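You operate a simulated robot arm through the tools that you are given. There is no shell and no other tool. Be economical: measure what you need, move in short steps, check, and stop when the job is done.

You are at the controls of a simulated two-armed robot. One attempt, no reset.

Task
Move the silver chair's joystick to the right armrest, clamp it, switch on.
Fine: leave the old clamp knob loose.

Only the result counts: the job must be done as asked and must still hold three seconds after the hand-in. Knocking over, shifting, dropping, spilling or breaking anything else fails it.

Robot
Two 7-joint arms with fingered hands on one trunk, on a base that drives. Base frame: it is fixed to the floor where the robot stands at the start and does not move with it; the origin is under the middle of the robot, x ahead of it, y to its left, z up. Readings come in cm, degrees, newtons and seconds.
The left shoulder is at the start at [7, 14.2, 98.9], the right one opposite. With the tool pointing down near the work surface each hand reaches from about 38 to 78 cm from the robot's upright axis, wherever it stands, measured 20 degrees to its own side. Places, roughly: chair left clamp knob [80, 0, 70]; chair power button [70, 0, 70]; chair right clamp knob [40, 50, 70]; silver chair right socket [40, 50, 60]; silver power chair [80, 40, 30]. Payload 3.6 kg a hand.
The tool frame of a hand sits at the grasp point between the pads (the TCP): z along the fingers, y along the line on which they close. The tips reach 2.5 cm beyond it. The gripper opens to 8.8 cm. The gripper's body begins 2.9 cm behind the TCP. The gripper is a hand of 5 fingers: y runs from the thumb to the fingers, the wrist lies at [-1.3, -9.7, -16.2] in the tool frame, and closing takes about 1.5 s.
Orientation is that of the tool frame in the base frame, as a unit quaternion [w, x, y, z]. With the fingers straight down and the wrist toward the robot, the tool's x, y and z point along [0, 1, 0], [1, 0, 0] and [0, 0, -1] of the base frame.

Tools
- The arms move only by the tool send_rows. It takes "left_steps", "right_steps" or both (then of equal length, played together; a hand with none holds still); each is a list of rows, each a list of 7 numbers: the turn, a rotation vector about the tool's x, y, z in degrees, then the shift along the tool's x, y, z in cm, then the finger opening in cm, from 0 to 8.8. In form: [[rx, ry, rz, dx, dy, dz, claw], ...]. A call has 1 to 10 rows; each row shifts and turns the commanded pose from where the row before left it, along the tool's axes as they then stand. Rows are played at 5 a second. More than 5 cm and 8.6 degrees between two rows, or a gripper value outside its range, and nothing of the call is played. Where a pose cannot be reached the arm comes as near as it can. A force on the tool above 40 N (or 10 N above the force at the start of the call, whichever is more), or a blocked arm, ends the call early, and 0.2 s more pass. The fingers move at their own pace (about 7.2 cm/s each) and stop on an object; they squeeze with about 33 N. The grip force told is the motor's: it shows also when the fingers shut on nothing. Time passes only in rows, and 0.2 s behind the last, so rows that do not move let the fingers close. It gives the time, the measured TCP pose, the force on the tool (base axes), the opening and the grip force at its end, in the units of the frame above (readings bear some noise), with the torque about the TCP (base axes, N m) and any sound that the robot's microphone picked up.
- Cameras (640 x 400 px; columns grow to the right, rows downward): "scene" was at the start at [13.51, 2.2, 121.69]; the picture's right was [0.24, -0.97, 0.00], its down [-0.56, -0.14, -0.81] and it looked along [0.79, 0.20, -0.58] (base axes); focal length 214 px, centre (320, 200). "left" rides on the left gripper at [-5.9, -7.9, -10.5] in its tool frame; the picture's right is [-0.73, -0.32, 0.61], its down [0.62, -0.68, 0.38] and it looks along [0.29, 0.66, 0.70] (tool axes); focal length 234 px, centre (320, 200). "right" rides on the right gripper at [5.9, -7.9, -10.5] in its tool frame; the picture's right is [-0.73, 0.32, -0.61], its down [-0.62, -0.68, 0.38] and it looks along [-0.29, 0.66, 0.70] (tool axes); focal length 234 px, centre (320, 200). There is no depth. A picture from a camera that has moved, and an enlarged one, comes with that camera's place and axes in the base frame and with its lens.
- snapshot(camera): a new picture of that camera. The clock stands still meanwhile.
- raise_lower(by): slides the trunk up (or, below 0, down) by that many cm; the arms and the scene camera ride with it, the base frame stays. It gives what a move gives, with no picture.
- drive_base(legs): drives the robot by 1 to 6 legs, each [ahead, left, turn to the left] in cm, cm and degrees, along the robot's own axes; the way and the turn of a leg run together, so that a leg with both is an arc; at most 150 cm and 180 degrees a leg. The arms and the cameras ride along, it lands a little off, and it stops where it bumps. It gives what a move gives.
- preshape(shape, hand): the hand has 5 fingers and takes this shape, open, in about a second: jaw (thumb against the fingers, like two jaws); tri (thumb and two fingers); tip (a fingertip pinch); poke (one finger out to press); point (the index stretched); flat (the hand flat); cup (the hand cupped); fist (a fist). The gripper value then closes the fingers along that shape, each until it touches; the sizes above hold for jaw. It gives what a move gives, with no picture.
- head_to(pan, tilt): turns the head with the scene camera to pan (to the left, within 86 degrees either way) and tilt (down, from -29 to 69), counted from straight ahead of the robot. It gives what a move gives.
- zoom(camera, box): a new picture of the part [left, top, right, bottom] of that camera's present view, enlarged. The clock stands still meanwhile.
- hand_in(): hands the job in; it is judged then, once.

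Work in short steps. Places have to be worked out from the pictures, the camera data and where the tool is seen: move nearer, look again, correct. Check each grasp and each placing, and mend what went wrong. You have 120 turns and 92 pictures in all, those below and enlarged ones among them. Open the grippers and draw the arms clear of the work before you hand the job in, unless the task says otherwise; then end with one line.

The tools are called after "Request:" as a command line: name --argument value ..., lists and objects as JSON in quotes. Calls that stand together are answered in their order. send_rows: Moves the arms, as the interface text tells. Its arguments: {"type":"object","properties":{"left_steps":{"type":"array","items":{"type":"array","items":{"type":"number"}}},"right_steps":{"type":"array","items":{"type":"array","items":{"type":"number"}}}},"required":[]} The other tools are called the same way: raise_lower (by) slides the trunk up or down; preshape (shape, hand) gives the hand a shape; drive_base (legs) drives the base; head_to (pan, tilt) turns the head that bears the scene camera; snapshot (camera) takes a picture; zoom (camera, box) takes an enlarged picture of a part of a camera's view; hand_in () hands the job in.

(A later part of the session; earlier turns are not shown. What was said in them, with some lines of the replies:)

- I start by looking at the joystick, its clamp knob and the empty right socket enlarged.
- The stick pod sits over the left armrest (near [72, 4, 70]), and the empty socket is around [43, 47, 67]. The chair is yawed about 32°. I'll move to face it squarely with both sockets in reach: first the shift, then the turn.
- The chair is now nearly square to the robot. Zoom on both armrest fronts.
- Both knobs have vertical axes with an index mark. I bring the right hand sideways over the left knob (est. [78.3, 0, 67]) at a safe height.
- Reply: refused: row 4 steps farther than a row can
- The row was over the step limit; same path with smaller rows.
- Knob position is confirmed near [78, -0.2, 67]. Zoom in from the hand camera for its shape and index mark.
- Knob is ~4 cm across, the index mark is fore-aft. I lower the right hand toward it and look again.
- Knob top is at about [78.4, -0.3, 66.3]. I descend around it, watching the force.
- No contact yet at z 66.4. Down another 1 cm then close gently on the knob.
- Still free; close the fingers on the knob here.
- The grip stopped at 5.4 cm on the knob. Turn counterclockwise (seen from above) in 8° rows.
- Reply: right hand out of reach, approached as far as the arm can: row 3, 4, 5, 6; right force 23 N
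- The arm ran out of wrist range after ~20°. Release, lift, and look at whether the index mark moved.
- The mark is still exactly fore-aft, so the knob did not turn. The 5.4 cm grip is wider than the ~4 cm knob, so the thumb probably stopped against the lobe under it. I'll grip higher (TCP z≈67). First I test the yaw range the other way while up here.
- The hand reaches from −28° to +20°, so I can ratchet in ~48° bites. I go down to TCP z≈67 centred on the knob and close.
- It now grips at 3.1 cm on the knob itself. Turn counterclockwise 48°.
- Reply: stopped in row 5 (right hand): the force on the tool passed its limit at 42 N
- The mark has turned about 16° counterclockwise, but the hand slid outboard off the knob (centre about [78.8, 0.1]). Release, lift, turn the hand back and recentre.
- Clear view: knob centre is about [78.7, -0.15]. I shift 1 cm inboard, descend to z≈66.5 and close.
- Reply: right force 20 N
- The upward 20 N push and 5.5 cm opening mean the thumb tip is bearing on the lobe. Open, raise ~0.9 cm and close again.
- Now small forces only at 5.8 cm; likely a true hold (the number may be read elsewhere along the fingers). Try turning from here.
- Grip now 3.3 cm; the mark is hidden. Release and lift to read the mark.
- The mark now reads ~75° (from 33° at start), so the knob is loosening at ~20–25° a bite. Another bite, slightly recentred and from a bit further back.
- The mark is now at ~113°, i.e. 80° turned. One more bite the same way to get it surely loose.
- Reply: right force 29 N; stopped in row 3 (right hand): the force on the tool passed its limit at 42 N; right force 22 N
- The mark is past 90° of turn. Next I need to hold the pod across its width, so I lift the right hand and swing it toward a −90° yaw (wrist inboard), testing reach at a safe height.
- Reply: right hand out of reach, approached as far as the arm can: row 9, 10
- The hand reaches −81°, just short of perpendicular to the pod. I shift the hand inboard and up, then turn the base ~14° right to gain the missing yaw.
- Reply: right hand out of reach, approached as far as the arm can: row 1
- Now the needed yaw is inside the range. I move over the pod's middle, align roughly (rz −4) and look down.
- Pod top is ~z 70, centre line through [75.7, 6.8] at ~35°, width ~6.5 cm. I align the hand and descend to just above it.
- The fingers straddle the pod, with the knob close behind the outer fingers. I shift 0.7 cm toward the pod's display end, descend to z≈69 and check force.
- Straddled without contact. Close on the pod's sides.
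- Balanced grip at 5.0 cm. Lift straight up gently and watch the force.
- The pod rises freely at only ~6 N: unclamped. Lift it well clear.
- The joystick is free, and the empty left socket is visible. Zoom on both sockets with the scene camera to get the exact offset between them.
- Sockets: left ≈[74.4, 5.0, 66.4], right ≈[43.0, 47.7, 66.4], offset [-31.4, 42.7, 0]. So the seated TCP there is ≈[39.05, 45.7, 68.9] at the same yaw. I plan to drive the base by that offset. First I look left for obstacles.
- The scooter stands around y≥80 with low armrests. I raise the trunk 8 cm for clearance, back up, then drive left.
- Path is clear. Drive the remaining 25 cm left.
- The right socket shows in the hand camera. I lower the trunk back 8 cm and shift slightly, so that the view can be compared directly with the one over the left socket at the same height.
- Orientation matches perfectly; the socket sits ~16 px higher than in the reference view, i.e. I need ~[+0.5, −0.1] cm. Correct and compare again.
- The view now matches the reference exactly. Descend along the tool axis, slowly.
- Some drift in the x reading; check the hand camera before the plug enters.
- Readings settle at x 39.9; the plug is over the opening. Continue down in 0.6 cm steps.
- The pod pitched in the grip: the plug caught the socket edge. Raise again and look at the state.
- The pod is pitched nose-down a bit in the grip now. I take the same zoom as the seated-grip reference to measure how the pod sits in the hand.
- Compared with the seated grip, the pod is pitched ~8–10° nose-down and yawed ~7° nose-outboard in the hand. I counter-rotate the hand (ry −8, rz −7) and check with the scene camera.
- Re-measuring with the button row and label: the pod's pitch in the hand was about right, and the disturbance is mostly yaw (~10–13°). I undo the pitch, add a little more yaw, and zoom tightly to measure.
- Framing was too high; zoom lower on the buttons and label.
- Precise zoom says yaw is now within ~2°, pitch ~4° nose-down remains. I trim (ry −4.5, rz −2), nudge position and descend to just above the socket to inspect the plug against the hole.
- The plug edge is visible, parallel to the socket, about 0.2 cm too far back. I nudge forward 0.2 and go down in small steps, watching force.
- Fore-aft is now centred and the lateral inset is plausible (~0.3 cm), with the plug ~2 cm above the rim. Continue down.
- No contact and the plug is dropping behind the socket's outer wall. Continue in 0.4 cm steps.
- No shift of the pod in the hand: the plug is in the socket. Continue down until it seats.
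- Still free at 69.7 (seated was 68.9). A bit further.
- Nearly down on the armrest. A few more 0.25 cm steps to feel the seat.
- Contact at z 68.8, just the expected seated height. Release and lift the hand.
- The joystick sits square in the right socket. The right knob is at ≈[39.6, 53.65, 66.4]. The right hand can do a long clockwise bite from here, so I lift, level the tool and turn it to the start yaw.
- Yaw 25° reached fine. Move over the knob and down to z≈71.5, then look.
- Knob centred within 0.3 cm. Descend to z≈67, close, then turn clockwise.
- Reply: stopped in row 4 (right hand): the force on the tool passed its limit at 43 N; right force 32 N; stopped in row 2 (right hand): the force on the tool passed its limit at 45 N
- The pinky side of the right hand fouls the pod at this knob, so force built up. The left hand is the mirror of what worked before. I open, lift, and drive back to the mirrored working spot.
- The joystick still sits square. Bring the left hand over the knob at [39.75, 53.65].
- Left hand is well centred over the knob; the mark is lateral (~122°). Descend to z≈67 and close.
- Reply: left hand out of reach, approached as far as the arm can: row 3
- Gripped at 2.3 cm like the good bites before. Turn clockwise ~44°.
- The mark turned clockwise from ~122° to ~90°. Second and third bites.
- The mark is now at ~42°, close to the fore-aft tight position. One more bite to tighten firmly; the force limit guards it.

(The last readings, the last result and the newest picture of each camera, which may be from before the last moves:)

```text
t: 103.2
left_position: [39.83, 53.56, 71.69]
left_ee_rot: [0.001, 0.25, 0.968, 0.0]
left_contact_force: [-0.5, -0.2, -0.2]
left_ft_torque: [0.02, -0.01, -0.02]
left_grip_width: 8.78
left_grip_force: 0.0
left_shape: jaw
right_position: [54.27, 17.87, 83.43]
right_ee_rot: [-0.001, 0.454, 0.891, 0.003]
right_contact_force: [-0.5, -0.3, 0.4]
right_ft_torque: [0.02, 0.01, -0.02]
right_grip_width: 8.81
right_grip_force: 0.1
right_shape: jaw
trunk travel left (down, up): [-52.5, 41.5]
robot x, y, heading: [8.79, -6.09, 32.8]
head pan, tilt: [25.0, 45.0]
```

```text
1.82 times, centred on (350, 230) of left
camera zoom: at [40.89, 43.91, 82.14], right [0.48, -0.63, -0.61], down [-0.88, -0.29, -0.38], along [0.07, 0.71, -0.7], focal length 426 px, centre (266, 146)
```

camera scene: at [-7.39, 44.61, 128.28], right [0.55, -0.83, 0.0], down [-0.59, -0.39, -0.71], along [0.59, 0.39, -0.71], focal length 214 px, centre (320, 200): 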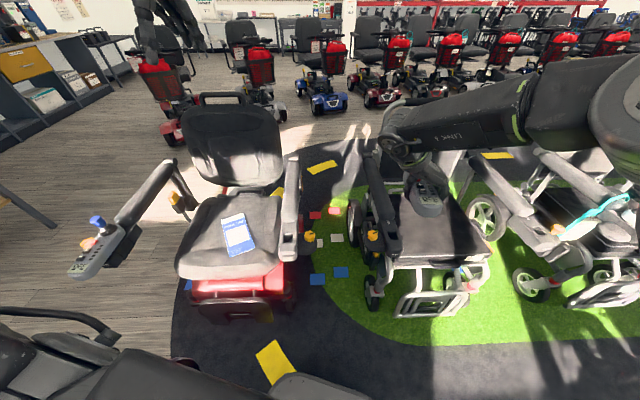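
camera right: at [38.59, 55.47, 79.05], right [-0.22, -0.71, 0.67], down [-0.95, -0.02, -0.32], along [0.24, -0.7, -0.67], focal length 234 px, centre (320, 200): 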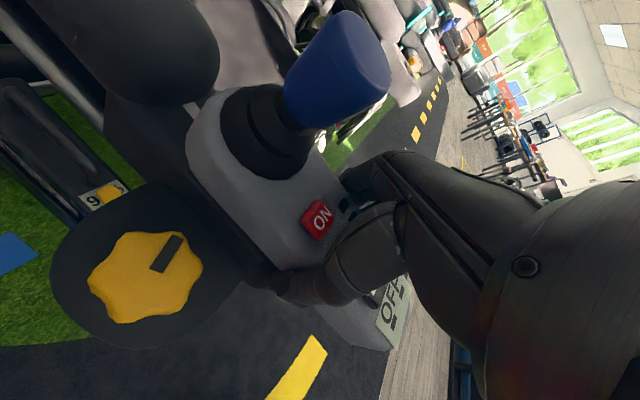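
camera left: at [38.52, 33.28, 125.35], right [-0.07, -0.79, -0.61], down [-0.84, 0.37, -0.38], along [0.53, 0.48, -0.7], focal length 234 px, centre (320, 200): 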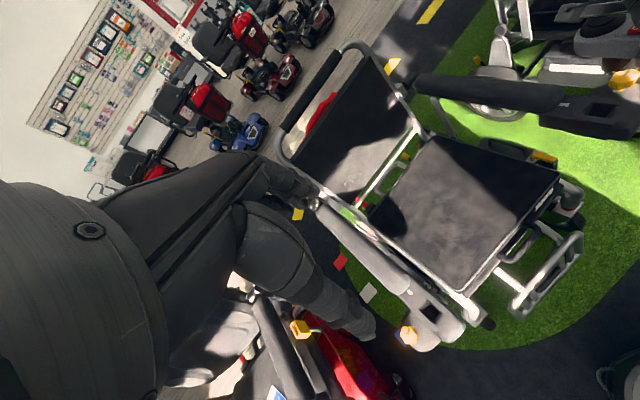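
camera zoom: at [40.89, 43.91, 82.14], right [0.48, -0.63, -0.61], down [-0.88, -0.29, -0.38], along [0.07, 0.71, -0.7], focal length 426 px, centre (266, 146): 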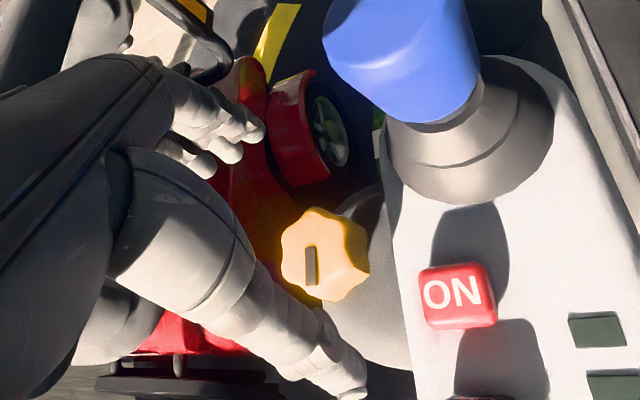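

The last bite moved the mark only ~8° to fore-aft alignment with rising force: the knob is tight, matching the original clamped position. Now lift the left hand, form the poke shape, and move over the ON button (≈[40.8, 47.3, 70.5]).

Request:
send_rows --left_steps '[[0, 0, 0, 0, 0, -4.9, 8.8], [0, 0, 0, 0, 0, -4.9, 8.8], [0, 0, 0, 0, 0, -4.9, 8.8], [0, 0, 8, 0, 0, -2, 8.8], [0, 0, 8, 0, 0, 0, 8.8], [0, 0, 8, 0, 0, 0, 8.8], [0, 0, 4, 0, 0, 0, 8.8], [0, 0, 0, -2.9, -1.3, 0, 8.8], [0, 0, 0, -2.9, -1.3, 0, 8.8]]'

Request:
preshape --hand "left" --shape "poke"

Request:
snapshot --camera "left"

Request:
zoom --camera "scene" --box '[260, 130, 360, 240]'

```text
t: 105.2
left_position: [40.57, 47.36, 88.52]
left_ee_rot: [0.0, 0.478, 0.878, 0.001]
left_contact_force: [0.0, -0.7, -0.6]
left_ft_torque: [-0.02, 0.01, 0.01]
left_grip_width: 8.76
left_grip_force: 0.2
left_shape: jaw
right_position: [54.2, 17.81, 83.5]
right_ee_rot: [0.0, 0.454, 0.891, 0.003]
right_contact_force: [0.8, -0.8, 0.1]
right_ft_torque: [0.0, 0.02, -0.03]
right_grip_width: 8.75
right_grip_force: 0.1
right_shape: jaw
trunk travel left (down, up): [-52.5, 41.5]
robot x, y, heading: [9.11, -5.98, 33.0]
head pan, tilt: [25.0, 45.0]
```

```text
t: 106.1
left_position: [40.64, 47.3, 88.49]
left_ee_rot: [-0.001, 0.479, 0.878, 0.0]
left_contact_force: [0.5, 0.3, -0.7]
left_ft_torque: [0.03, -0.01, 0.0]
left_grip_width: 0.01
left_grip_force: 0.1
left_shape: poke
right_position: [54.31, 18.0, 83.5]
right_ee_rot: [0.0, 0.455, 0.891, 0.003]
right_contact_force: [0.6, 0.5, -0.9]
right_ft_torque: [-0.04, 0.01, -0.01]
right_grip_width: 8.78
right_grip_force: 0.0
right_shape: jaw
trunk travel left (down, up): [-52.5, 41.5]
robot x, y, heading: [9.05, -5.73, 32.8]
head pan, tilt: [25.0, 45.0]
```

```text
7 pictures are left
camera left: at [37.08, 38.18, 98.88], right [0.12, -0.79, -0.61], down [-0.91, 0.15, -0.38], along [0.4, 0.6, -0.7], focal length 234 px, centre (320, 200)
```

left: 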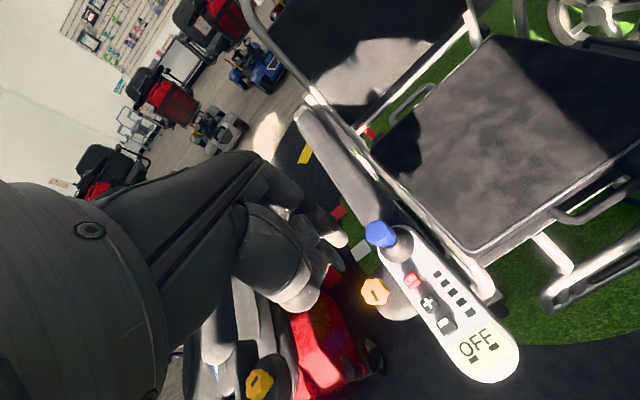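

```text
3.64 times, centred on (310, 185) of scene
camera zoom: at [17.76, 3.67, 120.29], right [0.85, -0.53, 0.0], down [-0.38, -0.6, -0.71], along [0.38, 0.6, -0.71], focal length 780 px, centre (356, 254)
```

zoom: 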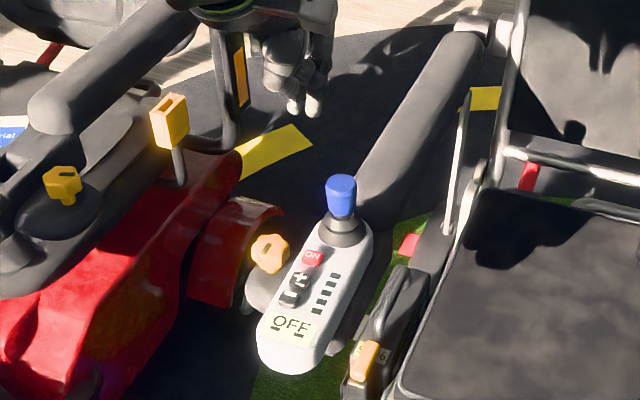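

The poking fingertip appears at about tool [-0.7, 0.3, 2.7], with a second tip beside it. Zoom to distinguish them.

Request:
zoom --camera "left" --box '[270, 190, 430, 300]'

```text
3.64 times, centred on (350, 245) of left
camera zoom: at [37.08, 38.18, 98.88], right [0.12, -0.79, -0.61], down [-0.91, 0.15, -0.38], along [0.4, 0.6, -0.7], focal length 852 px, centre (211, 36)
```

zoom: 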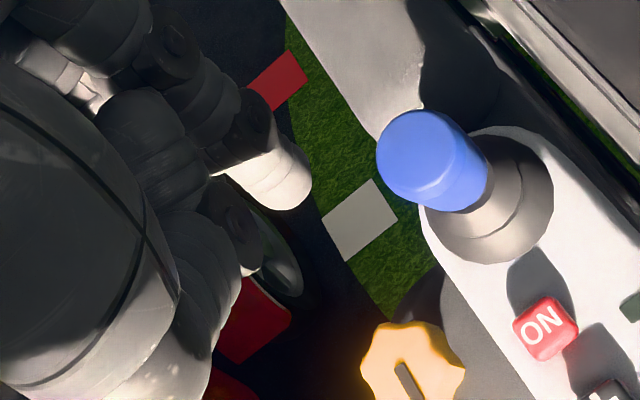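

Index tip ≈ tool [-0.7, 0.3, 2.7], thumb ≈ [0.5, -0.75, 2.3]; the ON button is at [40.77, 47.3, 70.6]. I place the index over ON and descend to ~2.5 cm above it, then check.

Request:
send_rows --left_steps '[[0, 0, 0, 0.6, -0.2, 3, 0], [0, 0, 0, 0, 0, 4, 0], [0, 0, 0, 0, 0, 3, 0], [0, 0, 0, 0, 0, 2.5, 0], [0, 0, 0, 0, 0, 0, 0]]'

Request:
zoom --camera "left" --box '[270, 150, 430, 300]'

Request:
zoom --camera "scene" --box '[270, 150, 350, 230]'

```text
t: 107.3
left_position: [40.3, 47.88, 76.07]
left_ee_rot: [0.0, 0.479, 0.878, 0.0]
left_contact_force: [0.7, -0.3, 0.0]
left_ft_torque: [-0.01, 0.0, 0.0]
left_grip_width: 0.0
left_grip_force: 0.0
left_shape: poke
right_position: [54.24, 17.79, 83.53]
right_ee_rot: [0.0, 0.454, 0.891, 0.004]
right_contact_force: [-0.7, 0.3, -0.7]
right_ft_torque: [0.02, 0.0, 0.0]
right_grip_width: 8.78
right_grip_force: 0.1
right_shape: jaw
trunk travel left (down, up): [-52.5, 41.5]
robot x, y, heading: [9.02, -6.08, 32.7]
head pan, tilt: [25.0, 45.0]
```

```text
2.67 times, centred on (350, 225) of left
camera zoom: at [36.64, 38.64, 86.35], right [0.12, -0.79, -0.61], down [-0.91, 0.15, -0.38], along [0.4, 0.6, -0.7], focal length 624 px, centre (240, 133)
```

zoom: 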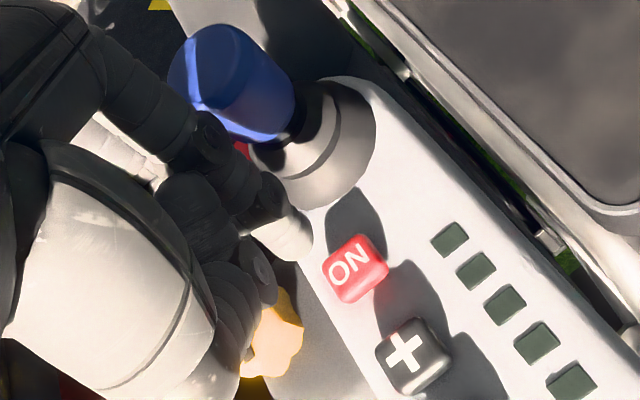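

```text
5.00 times, centred on (310, 190) of scene
camera zoom: at [17.74, 3.65, 120.29], right [0.85, -0.53, 0.0], down [-0.38, -0.6, -0.71], along [0.38, 0.6, -0.71], focal length 1072 px, centre (370, 250)
```

zoom: 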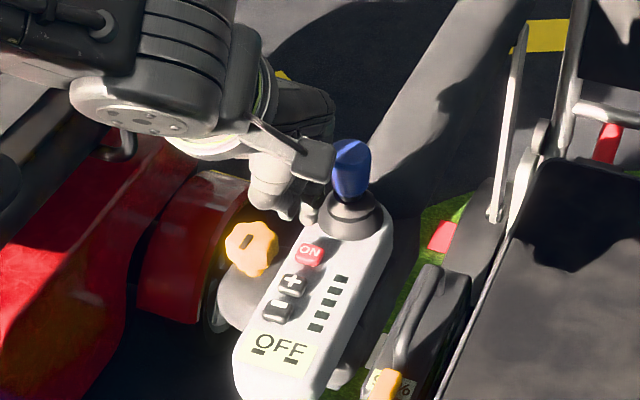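

The fingertip projects onto ON within ~0.3 cm. Trim and descend to just above, then press in small steps.

Request:
send_rows --left_steps '[[0, 0, 0, -0.1, -0.28, 1.2, 0], [0, 0, 0, 0, 0, 0.9, 0], [0, 0, 0, 0, 0, 0.3, 0], [0, 0, 0, 0, 0, 0.2, 0], [0, 0, 0, 0, 0, 0, 0]]'

```text
t: 108.5
left_position: [40.11, 47.56, 73.3]
left_ee_rot: [0.001, 0.479, 0.878, 0.001]
left_contact_force: [1.6, 0.1, 1.7]
left_ft_torque: [-0.03, 0.0, 0.0]
left_grip_width: 0.0
left_grip_force: 0.1
left_shape: poke
right_position: [54.14, 17.85, 83.52]
right_ee_rot: [-0.001, 0.454, 0.891, 0.003]
right_contact_force: [0.6, 0.1, -0.6]
right_ft_torque: [0.01, 0.0, 0.0]
right_grip_width: 8.77
right_grip_force: 0.0
right_shape: jaw
trunk travel left (down, up): [-52.5, 41.5]
robot x, y, heading: [9.07, -5.99, 32.9]
head pan, tilt: [25.0, 45.0]
heard: click
```

A click was heard. Lift the finger straight up and read the display.

Request:
send_rows --left_steps '[[0, 0, 0, 0, 0, -2, 0], [0, 0, 0, 0, 0, -4, 0], [0, 0, 0, 0, 0, -4.9, 0], [0, 0, 0, 0, 0, -4.9, 0]]'

Request:
zoom --camera "scene" --box '[260, 140, 360, 240]'

```text
t: 109.5
left_position: [40.12, 47.27, 89.13]
left_ee_rot: [0.0, 0.479, 0.878, 0.001]
left_contact_force: [-0.4, 0.1, 0.3]
left_ft_torque: [0.03, -0.01, -0.02]
left_grip_width: 0.0
left_grip_force: 0.1
left_shape: poke
right_position: [54.15, 17.91, 83.48]
right_ee_rot: [0.0, 0.454, 0.891, 0.005]
right_contact_force: [1.0, 0.2, -0.7]
right_ft_torque: [0.0, -0.03, -0.04]
right_grip_width: 8.76
right_grip_force: 0.0
right_shape: jaw
trunk travel left (down, up): [-52.5, 41.5]
robot x, y, heading: [9.48, -5.84, 32.7]
head pan, tilt: [25.0, 45.0]
```

```text
4.00 times, centred on (310, 190) of scene
camera zoom: at [17.73, 3.6, 120.29], right [0.85, -0.53, 0.0], down [-0.38, -0.6, -0.71], along [0.38, 0.6, -0.71], focal length 858 px, centre (360, 240)
```

zoom: 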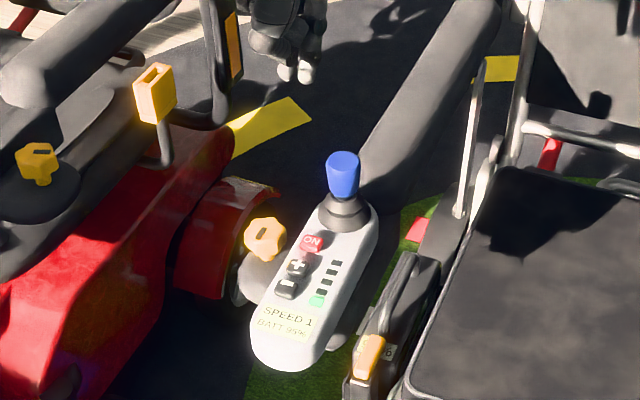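

The display reads "SPEED 1 BATT 95%": it is on. Open the left hand and draw both arms clear.

Request:
send_rows --left_steps '[[0, 0, 0, 0, 0, -4.9, 0], [0, 0, 0, 0, 0, -4.9, 0], [0, 0, 0, 0, -4.5, -2, 0], [0, 0, 0, 0, -4.5, 0, 0], [0, 0, 0, 0, -3, 0, 0]]' --right_steps '[[0, 0, 0, 0, 0, -4.9, 8.8], [0, 0, 0, 0, 0, -4.9, 8.8], [0, 0, 0, 0, -3, -2, 8.8], [0, 0, 0, 0, -3, 0, 8.8], [0, 0, 0, 0, 0, 0, 8.8]]'

Request:
preshape --hand "left" --shape "jaw"

Request:
snapshot --camera "scene"

```text
t: 110.7
left_position: [29.83, 40.98, 100.93]
left_ee_rot: [0.001, 0.479, 0.878, 0.0]
left_contact_force: [-0.1, 0.3, 0.0]
left_ft_torque: [0.02, -0.01, -0.01]
left_grip_width: 0.01
left_grip_force: 0.1
left_shape: poke
right_position: [49.27, 13.98, 95.25]
right_ee_rot: [0.0, 0.455, 0.89, 0.003]
right_contact_force: [0.7, 1.6, -0.6]
right_ft_torque: [0.02, 0.03, 0.02]
right_grip_width: 8.78
right_grip_force: 0.1
right_shape: jaw
trunk travel left (down, up): [-52.5, 41.5]
robot x, y, heading: [9.03, -5.83, 32.6]
head pan, tilt: [25.0, 45.0]
```

```text
t: 111.6
left_position: [29.79, 41.03, 100.98]
left_ee_rot: [0.0, 0.478, 0.878, 0.0]
left_contact_force: [0.6, -0.6, -0.4]
left_ft_torque: [0.05, -0.02, -0.03]
left_grip_width: 8.79
left_grip_force: 0.1
left_shape: jaw
right_position: [49.21, 14.15, 95.16]
right_ee_rot: [0.0, 0.456, 0.89, 0.003]
right_contact_force: [0.4, -0.3, -1.3]
right_ft_torque: [0.02, -0.02, -0.04]
right_grip_width: 8.77
right_grip_force: 0.1
right_shape: jaw
trunk travel left (down, up): [-52.5, 41.5]
robot x, y, heading: [9.33, -5.99, 33.0]
head pan, tilt: [25.0, 45.0]
```

```text
1 pictures are left
camera scene: at [17.74, 3.67, 120.29], right [0.85, -0.53, 0.0], down [-0.38, -0.6, -0.71], along [0.38, 0.6, -0.71], focal length 214 px, centre (320, 200)
```

scene: 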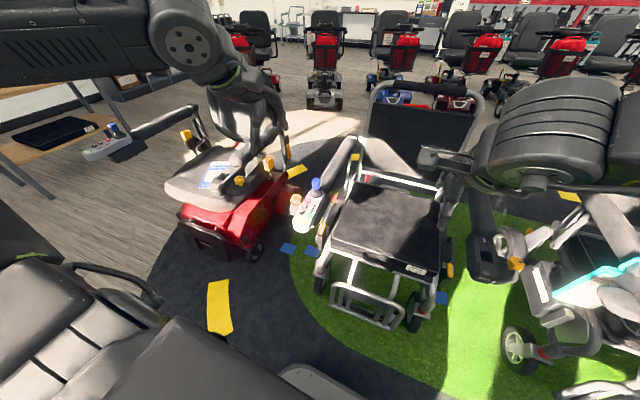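

The joystick is seated on the right armrest, clamped and on. Both hands are open and clear, and nothing looks disturbed. Handing in.

Request:
hand_in

```text
The job is handed in.
```

The silver chair's joystick is now in the right armrest socket with its clamp knob tight and the power on; the display reads "SPEED 1 BATT 95%". I left the old left clamp knob loose, as you said was fine.
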